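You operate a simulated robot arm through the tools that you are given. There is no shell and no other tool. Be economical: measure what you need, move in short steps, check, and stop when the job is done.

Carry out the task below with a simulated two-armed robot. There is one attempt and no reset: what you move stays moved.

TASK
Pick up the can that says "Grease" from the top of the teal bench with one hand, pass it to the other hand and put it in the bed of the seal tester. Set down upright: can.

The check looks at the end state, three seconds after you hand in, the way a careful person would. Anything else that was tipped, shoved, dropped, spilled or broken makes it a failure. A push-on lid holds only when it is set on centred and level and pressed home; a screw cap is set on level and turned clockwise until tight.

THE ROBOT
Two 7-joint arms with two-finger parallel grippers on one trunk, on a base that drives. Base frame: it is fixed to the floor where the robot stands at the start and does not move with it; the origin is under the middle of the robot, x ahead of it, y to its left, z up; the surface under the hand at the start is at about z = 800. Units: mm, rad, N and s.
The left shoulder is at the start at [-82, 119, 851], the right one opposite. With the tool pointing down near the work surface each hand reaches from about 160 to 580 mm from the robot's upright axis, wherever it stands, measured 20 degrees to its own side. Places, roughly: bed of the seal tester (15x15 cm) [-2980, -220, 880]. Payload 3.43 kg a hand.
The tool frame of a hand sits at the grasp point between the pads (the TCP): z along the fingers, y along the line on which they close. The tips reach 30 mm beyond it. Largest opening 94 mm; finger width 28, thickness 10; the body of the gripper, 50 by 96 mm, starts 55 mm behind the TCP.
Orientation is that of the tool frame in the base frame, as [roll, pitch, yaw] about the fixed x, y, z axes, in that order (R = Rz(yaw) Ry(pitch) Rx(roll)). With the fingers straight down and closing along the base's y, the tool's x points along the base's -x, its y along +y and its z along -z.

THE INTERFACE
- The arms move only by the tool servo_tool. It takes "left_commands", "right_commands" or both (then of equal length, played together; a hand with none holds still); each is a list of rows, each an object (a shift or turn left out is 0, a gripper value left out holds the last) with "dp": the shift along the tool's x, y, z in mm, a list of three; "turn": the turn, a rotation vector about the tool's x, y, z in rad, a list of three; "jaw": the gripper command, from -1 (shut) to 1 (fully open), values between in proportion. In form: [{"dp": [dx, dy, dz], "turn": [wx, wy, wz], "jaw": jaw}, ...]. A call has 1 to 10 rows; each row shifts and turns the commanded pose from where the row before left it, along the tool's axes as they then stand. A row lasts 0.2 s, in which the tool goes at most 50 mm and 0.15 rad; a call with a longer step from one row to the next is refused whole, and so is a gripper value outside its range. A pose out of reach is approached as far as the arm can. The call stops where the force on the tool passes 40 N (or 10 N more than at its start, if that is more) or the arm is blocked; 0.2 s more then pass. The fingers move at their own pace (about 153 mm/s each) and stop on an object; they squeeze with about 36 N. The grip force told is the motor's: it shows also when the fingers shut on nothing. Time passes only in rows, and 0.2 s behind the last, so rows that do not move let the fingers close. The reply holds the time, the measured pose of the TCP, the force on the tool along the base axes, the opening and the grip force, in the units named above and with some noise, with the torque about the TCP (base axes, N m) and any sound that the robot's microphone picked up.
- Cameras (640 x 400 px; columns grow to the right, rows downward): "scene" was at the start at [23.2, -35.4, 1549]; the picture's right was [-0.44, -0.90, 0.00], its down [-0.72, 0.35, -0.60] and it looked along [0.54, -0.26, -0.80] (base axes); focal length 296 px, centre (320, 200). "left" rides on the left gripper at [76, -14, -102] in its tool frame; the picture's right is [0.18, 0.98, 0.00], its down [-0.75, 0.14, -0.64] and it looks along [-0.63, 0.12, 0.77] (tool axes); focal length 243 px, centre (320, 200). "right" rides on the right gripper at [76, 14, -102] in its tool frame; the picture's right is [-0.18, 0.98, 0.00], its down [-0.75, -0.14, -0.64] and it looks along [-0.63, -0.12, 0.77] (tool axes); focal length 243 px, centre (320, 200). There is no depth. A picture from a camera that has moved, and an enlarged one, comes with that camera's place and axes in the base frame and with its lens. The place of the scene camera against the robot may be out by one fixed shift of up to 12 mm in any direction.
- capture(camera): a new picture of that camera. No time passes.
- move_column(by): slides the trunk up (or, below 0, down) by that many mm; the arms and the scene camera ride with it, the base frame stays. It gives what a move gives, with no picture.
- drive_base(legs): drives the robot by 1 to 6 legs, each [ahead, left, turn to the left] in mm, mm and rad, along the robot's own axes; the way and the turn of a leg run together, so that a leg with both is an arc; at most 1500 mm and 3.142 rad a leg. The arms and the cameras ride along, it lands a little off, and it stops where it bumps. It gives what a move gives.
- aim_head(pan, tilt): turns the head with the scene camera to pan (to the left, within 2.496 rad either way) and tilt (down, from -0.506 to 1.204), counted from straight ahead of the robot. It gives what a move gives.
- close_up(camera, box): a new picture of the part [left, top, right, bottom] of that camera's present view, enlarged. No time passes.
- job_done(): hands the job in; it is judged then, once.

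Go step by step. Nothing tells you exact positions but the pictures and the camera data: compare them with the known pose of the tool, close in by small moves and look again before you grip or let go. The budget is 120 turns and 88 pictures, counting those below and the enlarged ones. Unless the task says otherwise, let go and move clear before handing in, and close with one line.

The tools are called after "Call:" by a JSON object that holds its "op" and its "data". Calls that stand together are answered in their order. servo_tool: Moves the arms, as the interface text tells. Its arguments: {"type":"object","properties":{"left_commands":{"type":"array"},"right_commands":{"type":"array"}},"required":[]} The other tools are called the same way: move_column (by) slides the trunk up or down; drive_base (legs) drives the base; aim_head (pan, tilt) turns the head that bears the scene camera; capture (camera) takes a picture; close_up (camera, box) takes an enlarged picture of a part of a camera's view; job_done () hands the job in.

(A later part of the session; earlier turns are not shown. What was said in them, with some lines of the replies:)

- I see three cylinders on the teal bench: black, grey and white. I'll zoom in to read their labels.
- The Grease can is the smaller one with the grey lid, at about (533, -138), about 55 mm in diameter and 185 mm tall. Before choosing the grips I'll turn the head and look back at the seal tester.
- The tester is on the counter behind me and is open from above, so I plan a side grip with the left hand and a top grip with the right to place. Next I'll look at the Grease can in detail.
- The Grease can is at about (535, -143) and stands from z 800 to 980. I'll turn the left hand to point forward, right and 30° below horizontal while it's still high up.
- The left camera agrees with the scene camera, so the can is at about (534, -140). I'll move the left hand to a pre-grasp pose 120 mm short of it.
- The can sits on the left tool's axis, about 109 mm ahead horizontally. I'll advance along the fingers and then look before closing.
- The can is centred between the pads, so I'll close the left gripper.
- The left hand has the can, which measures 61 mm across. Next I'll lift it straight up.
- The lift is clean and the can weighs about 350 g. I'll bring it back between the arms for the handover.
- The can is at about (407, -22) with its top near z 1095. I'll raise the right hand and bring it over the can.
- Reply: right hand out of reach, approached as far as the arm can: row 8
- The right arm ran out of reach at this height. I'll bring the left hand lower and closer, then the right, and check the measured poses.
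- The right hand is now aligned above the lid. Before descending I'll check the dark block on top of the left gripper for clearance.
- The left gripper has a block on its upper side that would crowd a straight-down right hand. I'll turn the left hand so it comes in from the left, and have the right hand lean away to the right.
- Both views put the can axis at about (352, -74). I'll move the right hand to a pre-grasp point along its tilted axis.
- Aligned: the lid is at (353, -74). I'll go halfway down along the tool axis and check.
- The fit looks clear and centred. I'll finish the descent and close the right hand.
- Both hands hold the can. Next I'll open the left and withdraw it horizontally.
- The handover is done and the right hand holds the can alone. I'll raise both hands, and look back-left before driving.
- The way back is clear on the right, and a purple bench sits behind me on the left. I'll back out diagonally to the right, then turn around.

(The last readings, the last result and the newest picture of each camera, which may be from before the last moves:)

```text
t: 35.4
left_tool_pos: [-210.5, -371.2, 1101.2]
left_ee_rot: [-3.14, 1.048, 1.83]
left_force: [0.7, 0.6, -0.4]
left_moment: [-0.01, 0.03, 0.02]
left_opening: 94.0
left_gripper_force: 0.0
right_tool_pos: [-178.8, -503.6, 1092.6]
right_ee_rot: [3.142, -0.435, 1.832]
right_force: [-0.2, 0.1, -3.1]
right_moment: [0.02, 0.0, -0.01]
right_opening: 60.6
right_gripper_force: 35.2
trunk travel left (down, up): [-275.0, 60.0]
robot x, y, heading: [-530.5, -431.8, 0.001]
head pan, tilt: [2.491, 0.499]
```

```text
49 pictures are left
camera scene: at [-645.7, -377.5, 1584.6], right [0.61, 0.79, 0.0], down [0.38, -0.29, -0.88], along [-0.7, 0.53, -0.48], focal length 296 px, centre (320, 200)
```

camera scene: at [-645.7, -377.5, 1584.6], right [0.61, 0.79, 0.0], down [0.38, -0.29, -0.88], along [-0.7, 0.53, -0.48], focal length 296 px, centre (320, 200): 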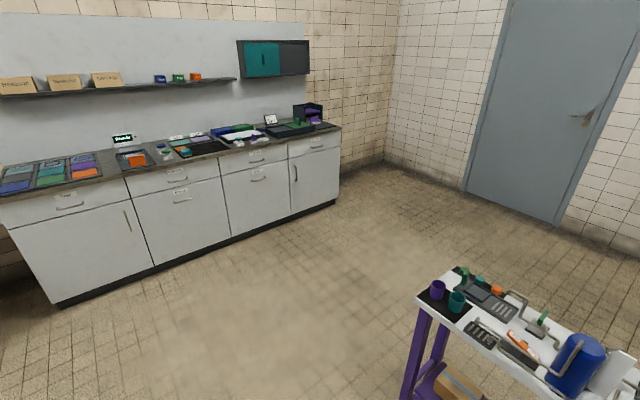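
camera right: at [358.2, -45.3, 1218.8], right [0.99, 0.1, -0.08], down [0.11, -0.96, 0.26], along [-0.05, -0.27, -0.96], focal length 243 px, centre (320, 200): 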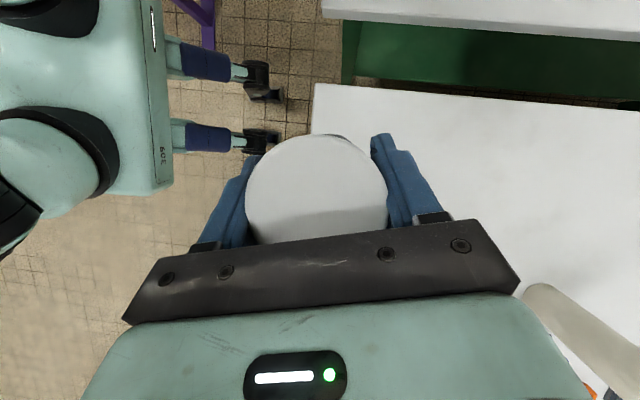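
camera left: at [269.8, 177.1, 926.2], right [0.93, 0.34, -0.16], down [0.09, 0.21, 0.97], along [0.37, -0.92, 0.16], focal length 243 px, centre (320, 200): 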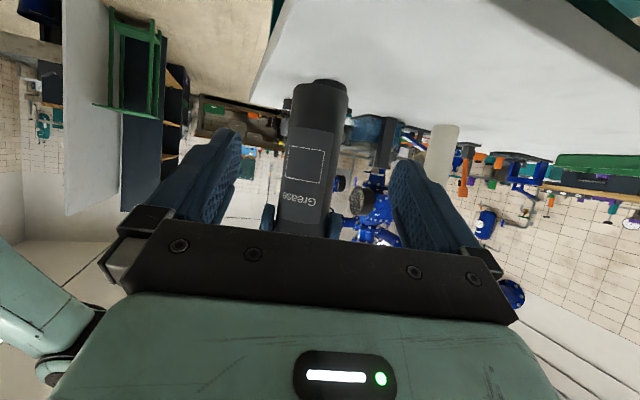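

Call:
{"op": "drive_base", "data": {"legs": [[0, 0, -1.57], [0, 0, -1.571]]}}

Call:
{"op": "aim_head", "data": {"pan": 0.0, "tilt": 0.45}}

Call:
{"op": "capture", "data": {"camera": "scene"}}

```text
t: 43.3
left_tool_pos: [-845.0, -505.9, 1099.2]
left_ee_rot: [3.141, 1.048, -1.255]
left_force: [0.4, 0.5, 0.1]
left_moment: [-0.02, 0.02, -0.01]
left_opening: 94.1
left_gripper_force: 0.0
right_tool_pos: [-886.2, -375.6, 1093.5]
right_ee_rot: [-3.141, -0.437, -1.252]
right_force: [-0.3, 1.3, -2.7]
right_moment: [-0.01, -0.02, 0.01]
right_opening: 61.1
right_gripper_force: 36.2
trunk travel left (down, up): [-275.0, 60.0]
robot x, y, heading: [-529.3, -433.1, -3.091]
head pan, tilt: [2.491, 0.499]
```

```text
t: 45.6
left_tool_pos: [-846.6, -504.8, 1099.7]
left_ee_rot: [3.14, 1.048, -1.258]
left_force: [0.6, -0.4, 0.3]
left_moment: [0.04, 0.0, -0.02]
left_opening: 93.7
left_gripper_force: 0.1
right_tool_pos: [-885.0, -374.6, 1092.2]
right_ee_rot: [3.141, -0.435, -1.257]
right_force: [0.3, 0.6, -3.6]
right_moment: [0.0, -0.02, -0.01]
right_opening: 60.8
right_gripper_force: 35.9
trunk travel left (down, up): [-275.0, 60.0]
robot x, y, heading: [-528.3, -430.4, -3.089]
head pan, tilt: [0.0, 0.45]
```

```text
48 pictures are left
camera scene: at [-577.6, -435.3, 1589.0], right [-0.05, 1.0, 0.0], down [0.43, 0.02, -0.9], along [-0.9, -0.05, -0.44], focal length 296 px, centre (320, 200)
```

scene: 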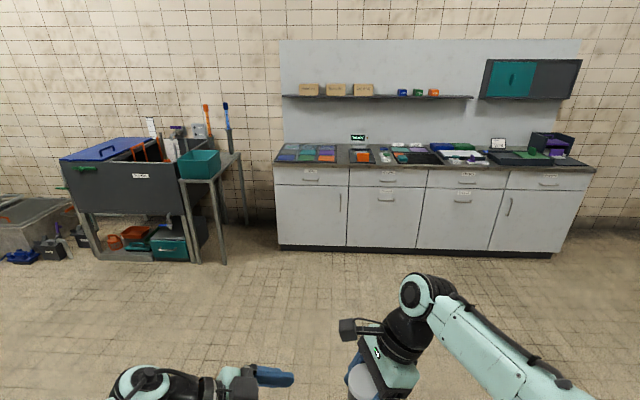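

The way to the counter is clear. I'll correct the heading and drive toward the tester.

Call:
{"op": "drive_base", "data": {"legs": [[0, 0, -0.053], [1500, -100, 0]]}}

Call:
{"op": "aim_head", "data": {"pan": 0.0, "tilt": 0.6}}

Call:
{"op": "capture", "data": {"camera": "scene"}}

```text
refused: leg 2 is longer than a leg can be; nothing moved
```

```text
t: 46.3
left_tool_pos: [-844.2, -505.0, 1099.7]
left_ee_rot: [3.141, 1.047, -1.256]
left_force: [0.3, 1.0, -0.2]
left_moment: [0.03, -0.06, 0.01]
left_opening: 94.0
left_gripper_force: 0.1
right_tool_pos: [-883.6, -375.1, 1092.8]
right_ee_rot: [-3.141, -0.437, -1.256]
right_force: [-1.2, -0.1, -3.8]
right_moment: [0.02, 0.0, 0.02]
right_opening: 60.8
right_gripper_force: 35.9
trunk travel left (down, up): [-275.0, 60.0]
robot x, y, heading: [-528.4, -428.4, -3.091]
head pan, tilt: [0.0, 0.6]
```

```text
47 pictures are left
camera scene: at [-574.0, -435.0, 1575.5], right [-0.05, 1.0, 0.0], down [0.56, 0.03, -0.83], along [-0.82, -0.04, -0.56], focal length 296 px, centre (320, 200)
```

scene: 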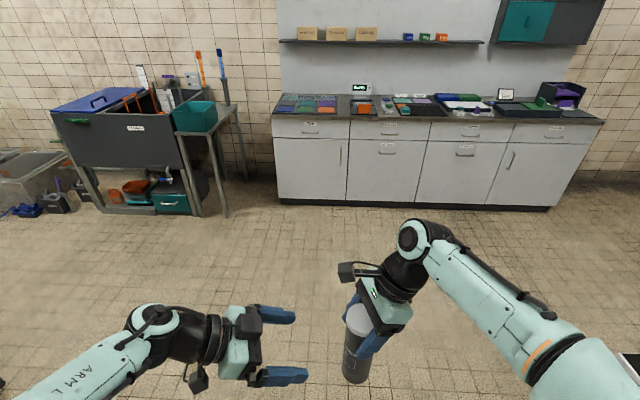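

Call:
{"op": "drive_base", "data": {"legs": [[0, 0, -0.052], [1450, -100, 0]]}}

Call:
{"op": "capture", "data": {"camera": "scene"}}

```text
t: 53.8
left_tool_pos: [-2279.5, -389.2, 1098.2]
left_ee_rot: [3.141, 1.048, -1.309]
left_force: [0.5, 0.8, 0.6]
left_moment: [0.02, -0.02, -0.04]
left_opening: 94.2
left_gripper_force: 0.1
right_tool_pos: [-2312.8, -255.5, 1091.3]
right_ee_rot: [-3.141, -0.436, -1.309]
right_force: [-0.4, -0.2, -3.6]
right_moment: [-0.01, -0.02, -0.02]
right_opening: 60.9
right_gripper_force: 37.0
trunk travel left (down, up): [-275.0, 60.0]
robot x, y, heading: [-1963.4, -327.2, 3.143]
head pan, tilt: [0.0, 0.6]
```

```text
46 pictures are left
camera scene: at [-2005.4, -331.9, 1575.4], right [0.0, 1.0, 0.0], down [0.57, 0.0, -0.82], along [-0.82, 0.0, -0.57], focal length 296 px, centre (320, 200)
```

scene: 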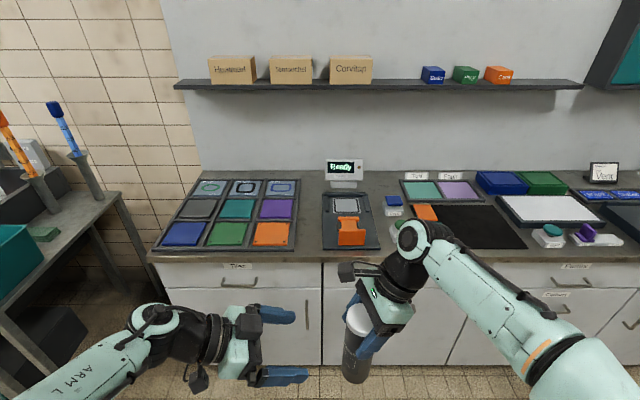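

Now I can see the tester properly, so I'll zoom in on its bed.

Call:
{"op": "close_up", "data": {"camera": "scene", "box": [300, 150, 420, 260]}}

```text
3.64 times, centred on (360, 205) of scene
camera zoom: at [-2005.4, -331.9, 1575.4], right [0.0, 1.0, 0.0], down [0.57, 0.0, -0.82], along [-0.82, 0.0, -0.57], focal length 1076 px, centre (174, 182)
```

zoom: 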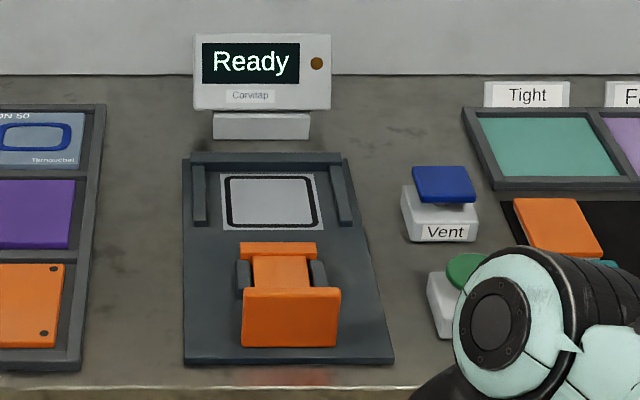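

The bed is the light square between the rails, centred near (-2972, -223), with an orange lever in front of it. I'll raise the trunk for clearance, then drive closer.

Call:
{"op": "move_column", "data": {"by": 60}}

Call:
{"op": "drive_base", "data": {"legs": [[400, 0, 0]]}}

Call:
{"op": "aim_head", "data": {"pan": -0.1, "tilt": 0.85}}

Call:
{"op": "capture", "data": {"camera": "scene"}}

Call:
{"op": "capture", "data": {"camera": "left"}}

```text
t: 54.8
left_tool_pos: [-2280.8, -388.8, 1159.1]
left_ee_rot: [3.14, 1.047, -1.309]
left_force: [0.2, -0.1, 0.7]
left_moment: [-0.01, 0.01, -0.02]
left_opening: 94.1
left_gripper_force: 0.0
right_tool_pos: [-2313.4, -255.9, 1152.7]
right_ee_rot: [-3.141, -0.437, -1.306]
right_force: [-0.4, -0.3, -4.0]
right_moment: [-0.01, -0.01, 0.0]
right_opening: 60.7
right_gripper_force: 36.2
trunk travel left (down, up): [-335.0, 0.0]
robot x, y, heading: [-1955.8, -325.5, 3.142]
head pan, tilt: [0.0, 0.6]
```

```text
t: 57.3
left_tool_pos: [-2673.3, -388.9, 1160.4]
left_ee_rot: [-3.141, 1.047, -1.308]
left_force: [-0.2, -0.1, -0.7]
left_moment: [0.0, -0.03, 0.0]
left_opening: 93.9
left_gripper_force: 0.0
right_tool_pos: [-2706.3, -255.3, 1152.5]
right_ee_rot: [-3.14, -0.438, -1.306]
right_force: [0.3, -0.4, -3.8]
right_moment: [0.02, 0.03, 0.0]
right_opening: 60.9
right_gripper_force: 35.4
trunk travel left (down, up): [-335.0, 0.0]
robot x, y, heading: [-2354.7, -332.2, -3.146]
head pan, tilt: [0.0, 0.6]
```

```text
t: 58.1
left_tool_pos: [-2673.0, -388.9, 1160.0]
left_ee_rot: [3.141, 1.047, -1.309]
left_force: [-0.1, -0.5, 0.8]
left_moment: [0.0, 0.04, -0.01]
left_opening: 94.0
left_gripper_force: 0.0
right_tool_pos: [-2706.6, -255.1, 1151.7]
right_ee_rot: [3.141, -0.437, -1.306]
right_force: [0.6, -0.3, -3.5]
right_moment: [-0.02, 0.01, 0.0]
right_opening: 60.9
right_gripper_force: 36.0
trunk travel left (down, up): [-335.0, 0.0]
robot x, y, heading: [-2355.0, -326.1, -3.14]
head pan, tilt: [-0.099, 0.85]
```

```text
44 pictures are left
camera scene: at [-2387.4, -324.3, 1617.8], right [0.1, 1.0, 0.0], down [0.75, -0.07, -0.66], along [-0.66, 0.07, -0.75], focal length 296 px, centre (320, 200)
```

scene: 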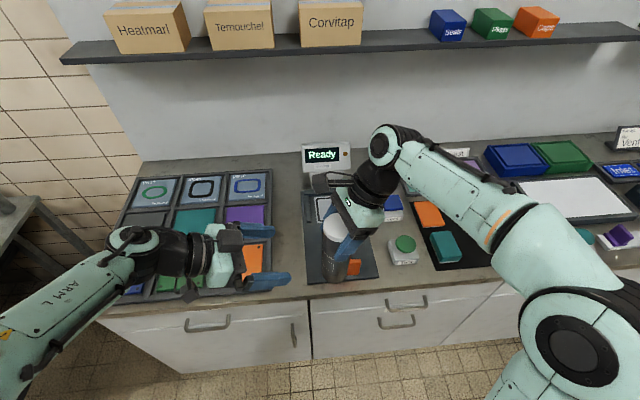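

```text
43 pictures are left
camera left: at [-2627.3, -507.6, 1144.4], right [-0.93, -0.34, -0.16], down [-0.09, -0.21, 0.97], along [-0.37, 0.92, 0.16], focal length 243 px, centre (320, 200)
```

left: 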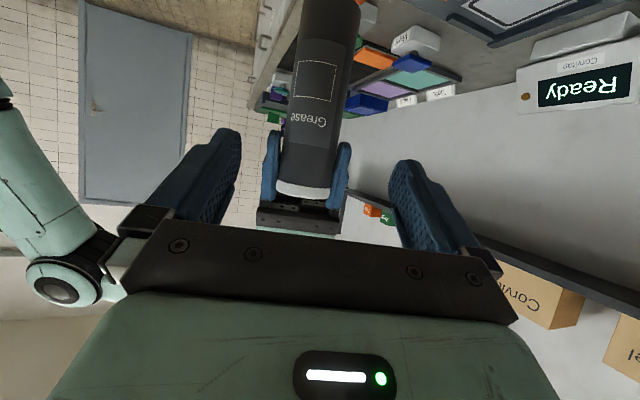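

Call:
{"op": "drive_base", "data": {"legs": [[80, 0, 0]]}}

Call:
{"op": "aim_head", "data": {"pan": 0.05, "tilt": 0.8}}

Call:
{"op": "capture", "data": {"camera": "scene"}}

```text
t: 59.1
left_tool_pos: [-2751.7, -388.7, 1159.6]
left_ee_rot: [-3.142, 1.048, -1.306]
left_force: [-1.0, 0.0, 1.0]
left_moment: [0.01, -0.03, 0.01]
left_opening: 94.0
left_gripper_force: 0.1
right_tool_pos: [-2784.5, -256.8, 1152.2]
right_ee_rot: [3.141, -0.436, -1.304]
right_force: [0.7, -0.1, -2.9]
right_moment: [0.03, -0.01, 0.0]
right_opening: 60.8
right_gripper_force: 35.8
trunk travel left (down, up): [-335.0, 0.0]
robot x, y, heading: [-2434.0, -326.5, -3.14]
head pan, tilt: [-0.099, 0.85]
```

```text
t: 59.8
left_tool_pos: [-2752.9, -388.6, 1159.2]
left_ee_rot: [-3.141, 1.047, -1.308]
left_force: [-0.9, -0.6, -0.5]
left_moment: [0.0, -0.01, -0.01]
left_opening: 94.2
left_gripper_force: 0.1
right_tool_pos: [-2785.7, -256.3, 1153.1]
right_ee_rot: [-3.141, -0.438, -1.306]
right_force: [0.4, 0.0, -3.1]
right_moment: [0.0, 0.04, 0.0]
right_opening: 60.9
right_gripper_force: 36.1
trunk travel left (down, up): [-335.0, 0.0]
robot x, y, heading: [-2432.4, -331.7, -3.14]
head pan, tilt: [0.051, 0.799]
```

```text
42 pictures are left
camera scene: at [-2469.9, -336.1, 1621.8], right [-0.05, 1.0, 0.0], down [0.72, 0.04, -0.7], along [-0.7, -0.04, -0.72], focal length 296 px, centre (320, 200)
```

scene: 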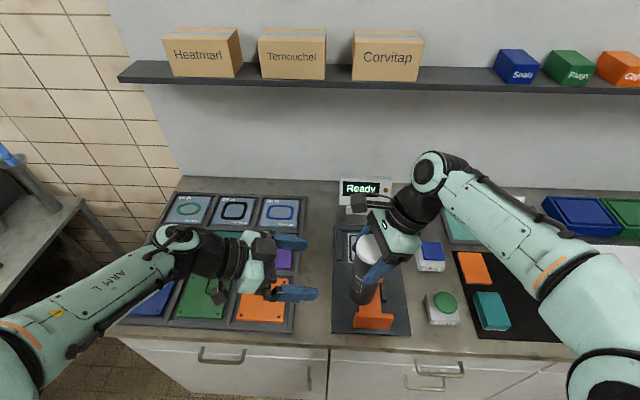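

The shelf is well behind the tester and clear. I'll move the can over the bed at this height.

Call:
{"op": "servo_tool", "data": {"right_commands": [{"dp": [-14.7, 34.7, -6.9]}, {"dp": [-14.7, 34.7, -6.9]}, {"dp": [-14.7, 34.7, -6.9]}, {"dp": [-14.7, 34.7, -6.9]}, {"dp": [-14.7, 34.7, -6.9]}, {}]}}

Call:
{"op": "capture", "data": {"camera": "scene"}}

Call:
{"op": "capture", "data": {"camera": "left"}}

Call:
{"op": "capture", "data": {"camera": "right"}}

```text
t: 61.2
left_tool_pos: [-2751.6, -389.1, 1159.5]
left_ee_rot: [-3.141, 1.048, -1.309]
left_force: [-0.3, 0.4, -0.1]
left_moment: [0.01, -0.03, -0.01]
left_opening: 94.0
left_gripper_force: 0.0
right_tool_pos: [-2949.5, -226.1, 1148.8]
right_ee_rot: [-3.138, -0.437, -1.306]
right_force: [0.3, -0.7, -2.7]
right_moment: [-0.01, 0.0, -0.02]
right_opening: 60.6
right_gripper_force: 36.4
right hand out of reach, approached as far as the arm can: row 5
trunk travel left (down, up): [-335.0, 0.0]
robot x, y, heading: [-2436.6, -328.1, -3.134]
head pan, tilt: [0.051, 0.799]
```

```text
41 pictures are left
camera scene: at [-2468.8, -336.2, 1621.7], right [-0.05, 1.0, 0.0], down [0.72, 0.04, -0.7], along [-0.7, -0.04, -0.72], focal length 296 px, centre (320, 200)
```

scene: 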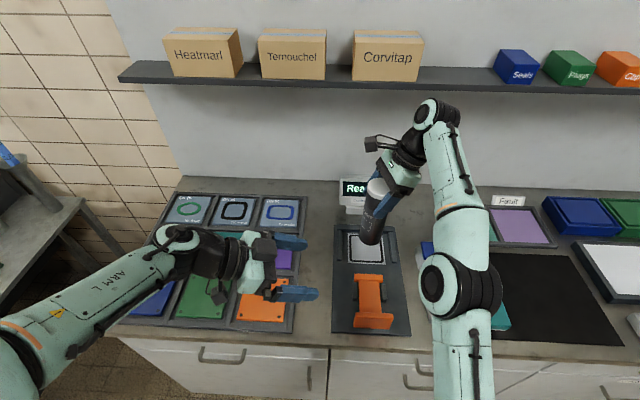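

```text
40 pictures are left
camera left: at [-2705.7, -508.0, 1144.4], right [-0.93, -0.34, -0.16], down [-0.09, -0.21, 0.97], along [-0.37, 0.92, 0.16], focal length 243 px, centre (320, 200)
```

left: 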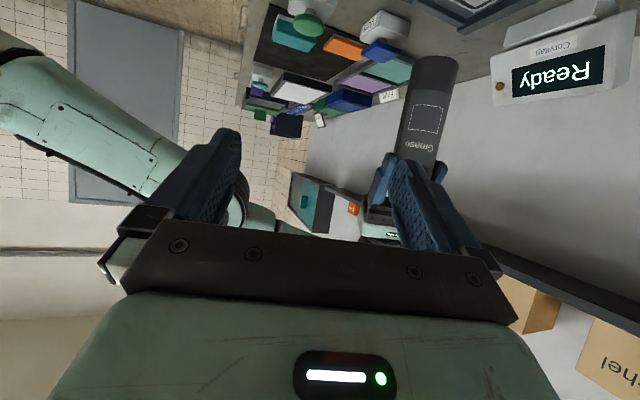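

```text
39 pictures are left
camera right: at [-2957.3, -255.5, 1275.7], right [-0.99, -0.1, -0.08], down [-0.12, 0.96, 0.26], along [0.05, 0.27, -0.96], focal length 243 px, centre (320, 200)
```

right: 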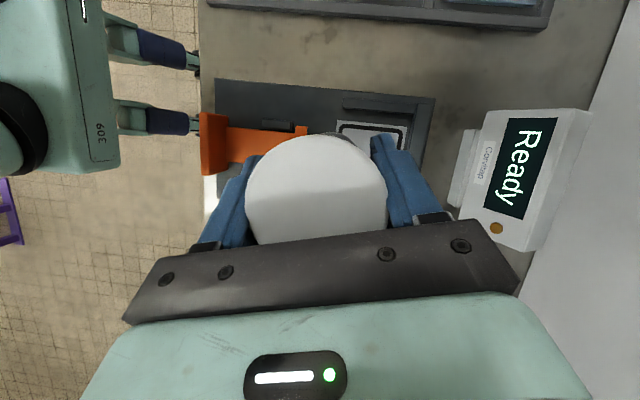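

Out of reach by a bit, and the right camera puts the bed centre at about (-2998, -222). The base has room, so I'll drive 45 mm forward, which puts the can over it.

Call:
{"op": "drive_base", "data": {"legs": [[45, 0, 0]]}}

Call:
{"op": "servo_tool", "data": {"right_commands": [{"dp": [-4.2, 0, 9]}, {"dp": [-8.5, 0, 18.1]}, {}]}}

Call:
{"op": "capture", "data": {"camera": "scene"}}

Call:
{"op": "capture", "data": {"camera": "right"}}

```text
t: 62.1
left_tool_pos: [-2794.1, -390.0, 1158.7]
left_ee_rot: [3.141, 1.048, -1.308]
left_force: [0.0, 0.7, -0.3]
left_moment: [0.0, 0.0, -0.03]
left_opening: 94.0
left_gripper_force: 0.1
right_tool_pos: [-2990.2, -226.5, 1150.0]
right_ee_rot: [-3.141, -0.437, -1.304]
right_force: [0.0, -1.0, -3.6]
right_moment: [0.01, 0.02, 0.01]
right_opening: 60.7
right_gripper_force: 36.1
trunk travel left (down, up): [-335.0, 0.0]
robot x, y, heading: [-2479.6, -329.0, -3.137]
head pan, tilt: [0.051, 0.799]
```

```text
t: 62.9
left_tool_pos: [-2795.7, -389.8, 1159.2]
left_ee_rot: [3.141, 1.048, -1.309]
left_force: [0.4, -0.1, 0.4]
left_moment: [0.03, -0.03, -0.03]
left_opening: 93.9
left_gripper_force: 0.1
right_tool_pos: [-2992.8, -226.9, 1120.4]
right_ee_rot: [3.14, -0.437, -1.306]
right_force: [-0.3, -0.2, -3.6]
right_moment: [0.03, -0.03, 0.0]
right_opening: 60.7
right_gripper_force: 35.5
trunk travel left (down, up): [-335.0, 0.0]
robot x, y, heading: [-2477.1, -327.7, -3.142]
head pan, tilt: [0.051, 0.799]
```

```text
38 pictures are left
camera scene: at [-2512.7, -336.4, 1621.8], right [-0.05, 1.0, 0.0], down [0.72, 0.04, -0.7], along [-0.7, -0.04, -0.72], focal length 296 px, centre (320, 200)
```

scene: 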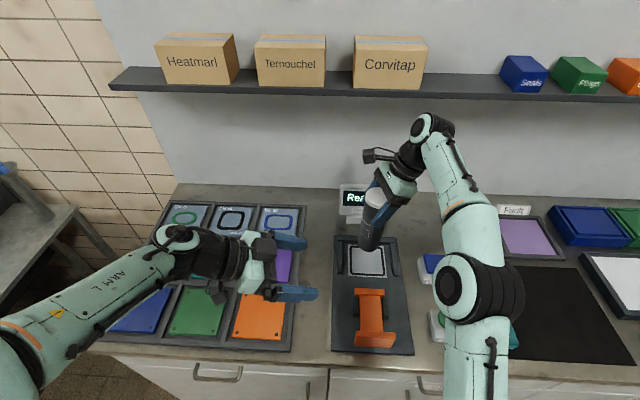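

```text
37 pictures are left
camera right: at [-3000.7, -256.2, 1246.3], right [-0.99, -0.1, -0.08], down [-0.11, 0.96, 0.26], along [0.05, 0.27, -0.96], focal length 243 px, centre (320, 200)
```

right: 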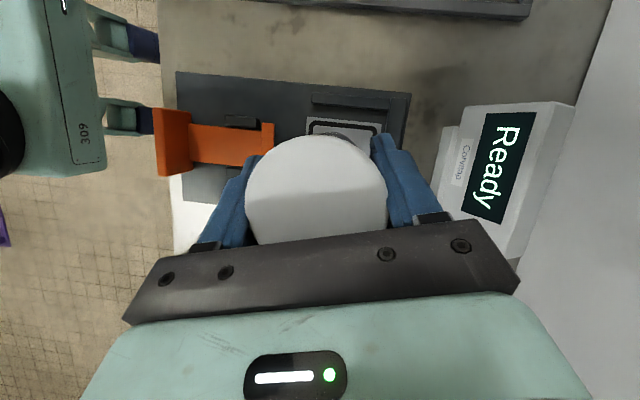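

The bed square's centre is at about (-3002, -222). I'll lower the can to about 15 mm above the bed and check.

Call:
{"op": "servo_tool", "data": {"right_commands": [{"dp": [-9.5, 1.4, 16.3]}, {"dp": [-9.5, 1.4, 16.3]}, {"dp": [-9.5, 1.4, 16.3]}, {"dp": [-9.5, 1.4, 16.3]}, {}]}}

Call:
{"op": "close_up", "data": {"camera": "scene", "box": [310, 150, 450, 300]}}

Call:
{"op": "capture", "data": {"camera": "left"}}

```text
t: 64.1
left_tool_pos: [-2795.0, -389.6, 1159.8]
left_ee_rot: [3.141, 1.047, -1.309]
left_force: [0.1, -0.3, 0.5]
left_moment: [0.0, -0.01, 0.0]
left_opening: 93.8
left_gripper_force: 0.0
right_tool_pos: [-2999.3, -221.5, 1044.4]
right_ee_rot: [3.141, -0.436, -1.304]
right_force: [0.1, -0.9, -3.7]
right_moment: [0.01, -0.02, 0.0]
right_opening: 60.9
right_gripper_force: 35.7
trunk travel left (down, up): [-335.0, 0.0]
robot x, y, heading: [-2476.3, -329.9, -3.14]
head pan, tilt: [0.051, 0.799]
```

```text
2.67 times, centred on (380, 225) of scene
camera zoom: at [-2512.2, -336.4, 1621.8], right [-0.05, 1.0, 0.0], down [0.72, 0.04, -0.7], along [-0.7, -0.04, -0.72], focal length 789 px, centre (160, 133)
```

zoom: 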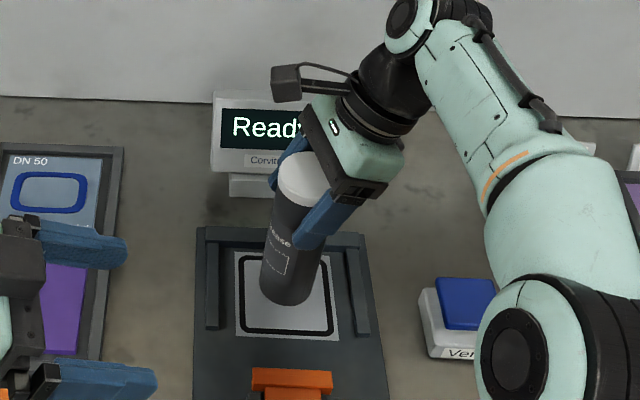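

```text
35 pictures are left
camera left: at [-2749.0, -508.1, 1144.5], right [-0.93, -0.34, -0.16], down [-0.09, -0.21, 0.97], along [-0.37, 0.92, 0.16], focal length 243 px, centre (320, 200)
```

left: 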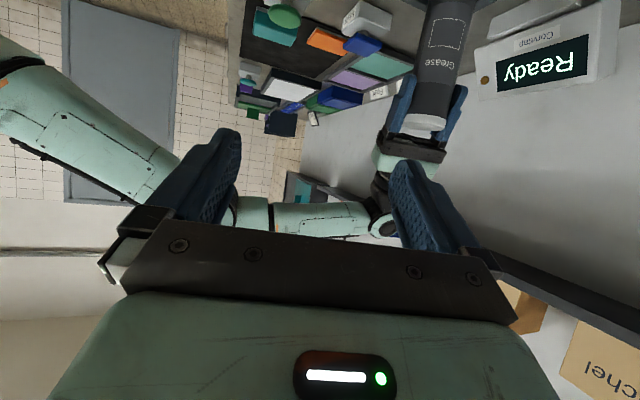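

It's centred over the square and still a little above it. I'll lower in small steps while watching the force.

Call:
{"op": "servo_tool", "data": {"right_commands": [{"dp": [-1.7, 0, 3.6]}, {"dp": [-1.3, 0, 2.7]}, {"dp": [-0.85, 0, 1.8]}, {}]}}

Call:
{"op": "close_up", "data": {"camera": "scene", "box": [330, 200, 410, 290]}}

```text
t: 65.1
left_tool_pos: [-2795.5, -388.7, 1159.1]
left_ee_rot: [-3.14, 1.046, -1.309]
left_force: [-0.1, 0.0, 0.1]
left_moment: [-0.02, -0.03, -0.01]
left_opening: 94.0
left_gripper_force: 0.2
right_tool_pos: [-3000.4, -220.7, 1036.5]
right_ee_rot: [3.14, -0.437, -1.303]
right_force: [0.7, -0.1, -3.2]
right_moment: [0.01, 0.02, 0.0]
right_opening: 60.5
right_gripper_force: 35.9
trunk travel left (down, up): [-335.0, 0.0]
robot x, y, heading: [-2474.3, -329.2, -3.142]
head pan, tilt: [0.051, 0.799]
```

```text
4.44 times, centred on (370, 245) of scene
camera zoom: at [-2512.3, -336.3, 1621.8], right [-0.05, 1.0, 0.0], down [0.72, 0.04, -0.7], along [-0.7, -0.04, -0.72], focal length 1316 px, centre (98, 0)
```

zoom: 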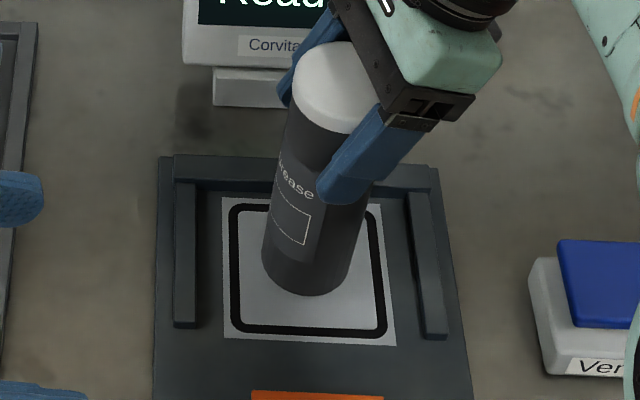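

Call:
{"op": "servo_tool", "data": {"right_commands": [{"dp": [-0.63, 0, 1.36]}, {"dp": [-0.63, 0, 1.36]}, {"dp": [-0.63, 0, 1.36]}, {}]}}

```text
t: 66.1
left_tool_pos: [-2794.6, -388.9, 1161.1]
left_ee_rot: [-3.141, 1.047, -1.307]
left_force: [0.0, 0.5, 0.1]
left_moment: [-0.02, 0.02, -0.01]
left_opening: 94.0
left_gripper_force: 0.1
right_tool_pos: [-3000.0, -222.5, 1031.1]
right_ee_rot: [3.141, -0.436, -1.303]
right_force: [0.4, 0.0, -3.6]
right_moment: [0.02, 0.01, 0.01]
right_opening: 60.7
right_gripper_force: 35.9
trunk travel left (down, up): [-335.0, 0.0]
robot x, y, heading: [-2476.3, -330.5, -3.146]
head pan, tilt: [0.051, 0.799]
```

Call:
{"op": "servo_tool", "data": {"right_commands": [{"dp": [-0.63, 0, 1.36]}, {"dp": [-0.63, 0, 1.36]}, {}]}}

Call:
{"op": "close_up", "data": {"camera": "scene", "box": [330, 200, 410, 290]}}

```text
t: 66.9
left_tool_pos: [-2796.4, -388.6, 1159.1]
left_ee_rot: [3.141, 1.046, -1.31]
left_force: [0.2, 0.4, -0.8]
left_moment: [0.0, 0.03, 0.0]
left_opening: 93.9
left_gripper_force: 0.0
right_tool_pos: [-2999.2, -222.9, 1027.1]
right_ee_rot: [3.141, -0.437, -1.303]
right_force: [-0.3, -0.7, -3.6]
right_moment: [0.0, -0.01, -0.02]
right_opening: 60.8
right_gripper_force: 35.4
trunk travel left (down, up): [-335.0, 0.0]
robot x, y, heading: [-2475.3, -328.3, -3.137]
head pan, tilt: [0.051, 0.799]
```

```text
4.44 times, centred on (370, 245) of scene
camera zoom: at [-2512.3, -336.3, 1621.8], right [-0.05, 1.0, 0.0], down [0.72, 0.04, -0.7], along [-0.7, -0.04, -0.72], focal length 1316 px, centre (98, 0)
```

zoom: 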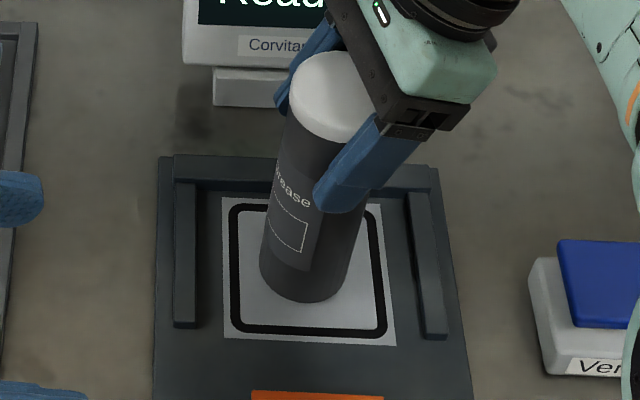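

Call:
{"op": "servo_tool", "data": {"right_commands": [{"dp": [-0.63, 0, 1.36]}, {"dp": [-0.63, 0, 1.36]}, {"dp": [-0.63, 0, 1.36]}, {"dp": [-0.63, 0, 1.36]}, {}]}}

```text
t: 68.1
left_tool_pos: [-2794.3, -389.4, 1160.5]
left_ee_rot: [3.14, 1.047, -1.31]
left_force: [-0.1, 0.2, 0.2]
left_moment: [0.01, -0.04, 0.01]
left_opening: 93.7
left_gripper_force: 0.1
right_tool_pos: [-2998.9, -221.0, 1022.4]
right_ee_rot: [3.141, -0.435, -1.302]
right_force: [-0.5, 1.6, 3.1]
right_moment: [0.39, 0.0, 0.04]
right_opening: 60.8
right_gripper_force: 36.3
trunk travel left (down, up): [-335.0, 0.0]
robot x, y, heading: [-2474.1, -327.6, -3.141]
head pan, tilt: [0.051, 0.799]
```

The can touches the bed. I'll open the right hand gradually and check that it stands.

Call:
{"op": "servo_tool", "data": {"right_commands": [{"jaw": 0.33}, {"jaw": 0.38}, {"jaw": 0.45}, {"jaw": 0.6}, {}]}}

Call:
{"op": "close_up", "data": {"camera": "scene", "box": [330, 190, 420, 290]}}

Call:
{"op": "capture", "data": {"camera": "right"}}

```text
t: 69.3
left_tool_pos: [-2794.7, -388.4, 1159.3]
left_ee_rot: [-3.142, 1.046, -1.308]
left_force: [0.6, 0.3, 1.1]
left_moment: [0.02, 0.0, -0.01]
left_opening: 94.2
left_gripper_force: 0.1
right_tool_pos: [-2999.9, -221.5, 1022.2]
right_ee_rot: [-3.14, -0.437, -1.304]
right_force: [-0.2, 0.5, 0.1]
right_moment: [0.02, -0.03, 0.01]
right_opening: 75.2
right_gripper_force: 0.0
trunk travel left (down, up): [-335.0, 0.0]
robot x, y, heading: [-2479.9, -330.3, -3.143]
head pan, tilt: [0.051, 0.799]
```

```text
4.00 times, centred on (375, 240) of scene
camera zoom: at [-2512.0, -336.3, 1621.8], right [-0.05, 1.0, 0.0], down [0.72, 0.04, -0.7], along [-0.7, -0.04, -0.72], focal length 1184 px, centre (100, 40)
```

zoom: 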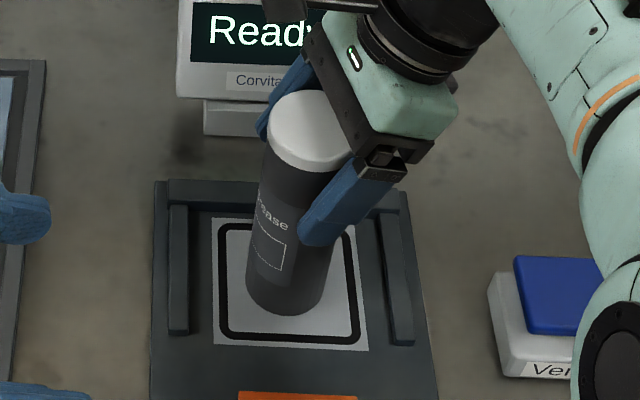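

```text
31 pictures are left
camera right: at [-3007.6, -250.7, 1148.3], right [-0.99, -0.1, -0.08], down [-0.11, 0.96, 0.26], along [0.05, 0.27, -0.96], focal length 243 px, centre (320, 200)
```

right: 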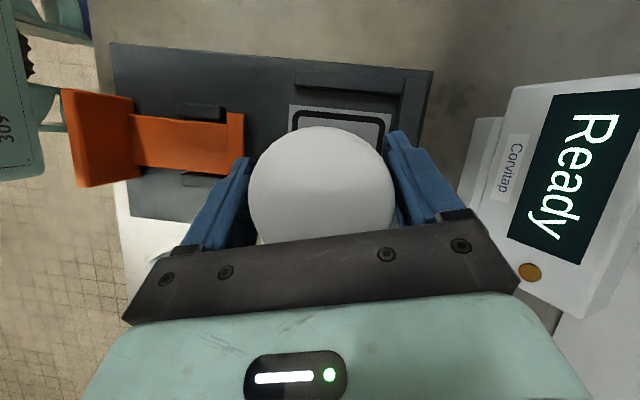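

The can stands free. I'll open fully and back out along the tool axis.

Call:
{"op": "servo_tool", "data": {"right_commands": [{"jaw": 0.95}, {}, {"dp": [0, 0, -10]}, {"dp": [0, 0, -20]}, {"dp": [0, 0, -25]}, {"dp": [0, 0, -30]}, {"dp": [0, 0, -40]}, {}]}}

Call:
{"op": "capture", "data": {"camera": "scene"}}

Call:
{"op": "close_up", "data": {"camera": "scene", "box": [320, 170, 440, 300]}}

```text
t: 71.1
left_tool_pos: [-2795.0, -388.5, 1159.1]
left_ee_rot: [-3.141, 1.047, -1.31]
left_force: [-0.2, 0.1, 0.4]
left_moment: [-0.03, -0.01, -0.01]
left_opening: 93.8
left_gripper_force: 0.0
right_tool_pos: [-3005.9, -178.2, 1115.6]
right_ee_rot: [3.141, -0.436, -1.302]
right_force: [-0.1, -0.1, 0.1]
right_moment: [-0.01, 0.0, -0.01]
right_opening: 91.7
right_gripper_force: 0.1
right hand out of reach, approached as far as the arm can: row 7
trunk travel left (down, up): [-335.0, 0.0]
robot x, y, heading: [-2474.6, -333.5, -3.139]
head pan, tilt: [0.051, 0.799]
```

```text
30 pictures are left
camera scene: at [-2512.0, -336.4, 1621.8], right [-0.05, 1.0, 0.0], down [0.72, 0.04, -0.7], along [-0.7, -0.04, -0.72], focal length 296 px, centre (320, 200)
```

scene: 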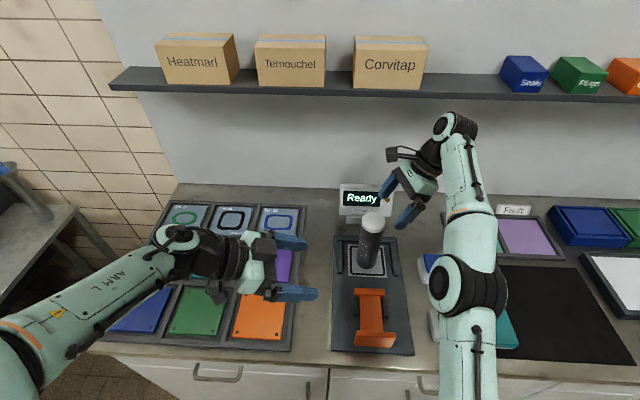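

```text
3.08 times, centred on (380, 235) of scene
camera zoom: at [-2512.0, -336.4, 1621.8], right [-0.05, 1.0, 0.0], down [0.72, 0.04, -0.7], along [-0.7, -0.04, -0.72], focal length 911 px, centre (135, 92)
```

zoom: 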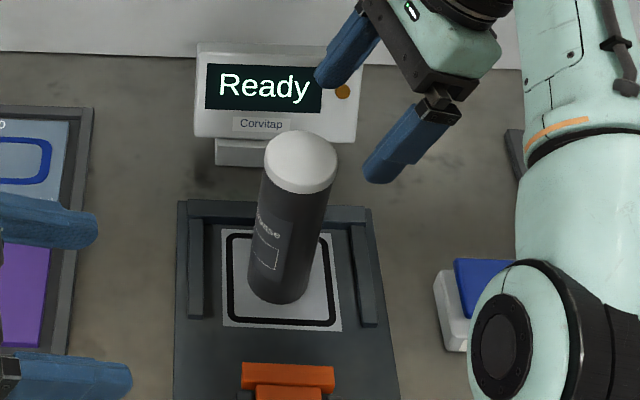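

The can stands upright on the tester bed, both hands are clear and nothing else has been disturbed, so I'm handing in.

Call:
{"op": "job_done", "data": {}}

```text
The job is handed in.
```

I picked up the Grease can with the left hand, passed it to the right, and set it upright in the bed of the seal tester. In the last picture it was standing on its own, with both hands clear.
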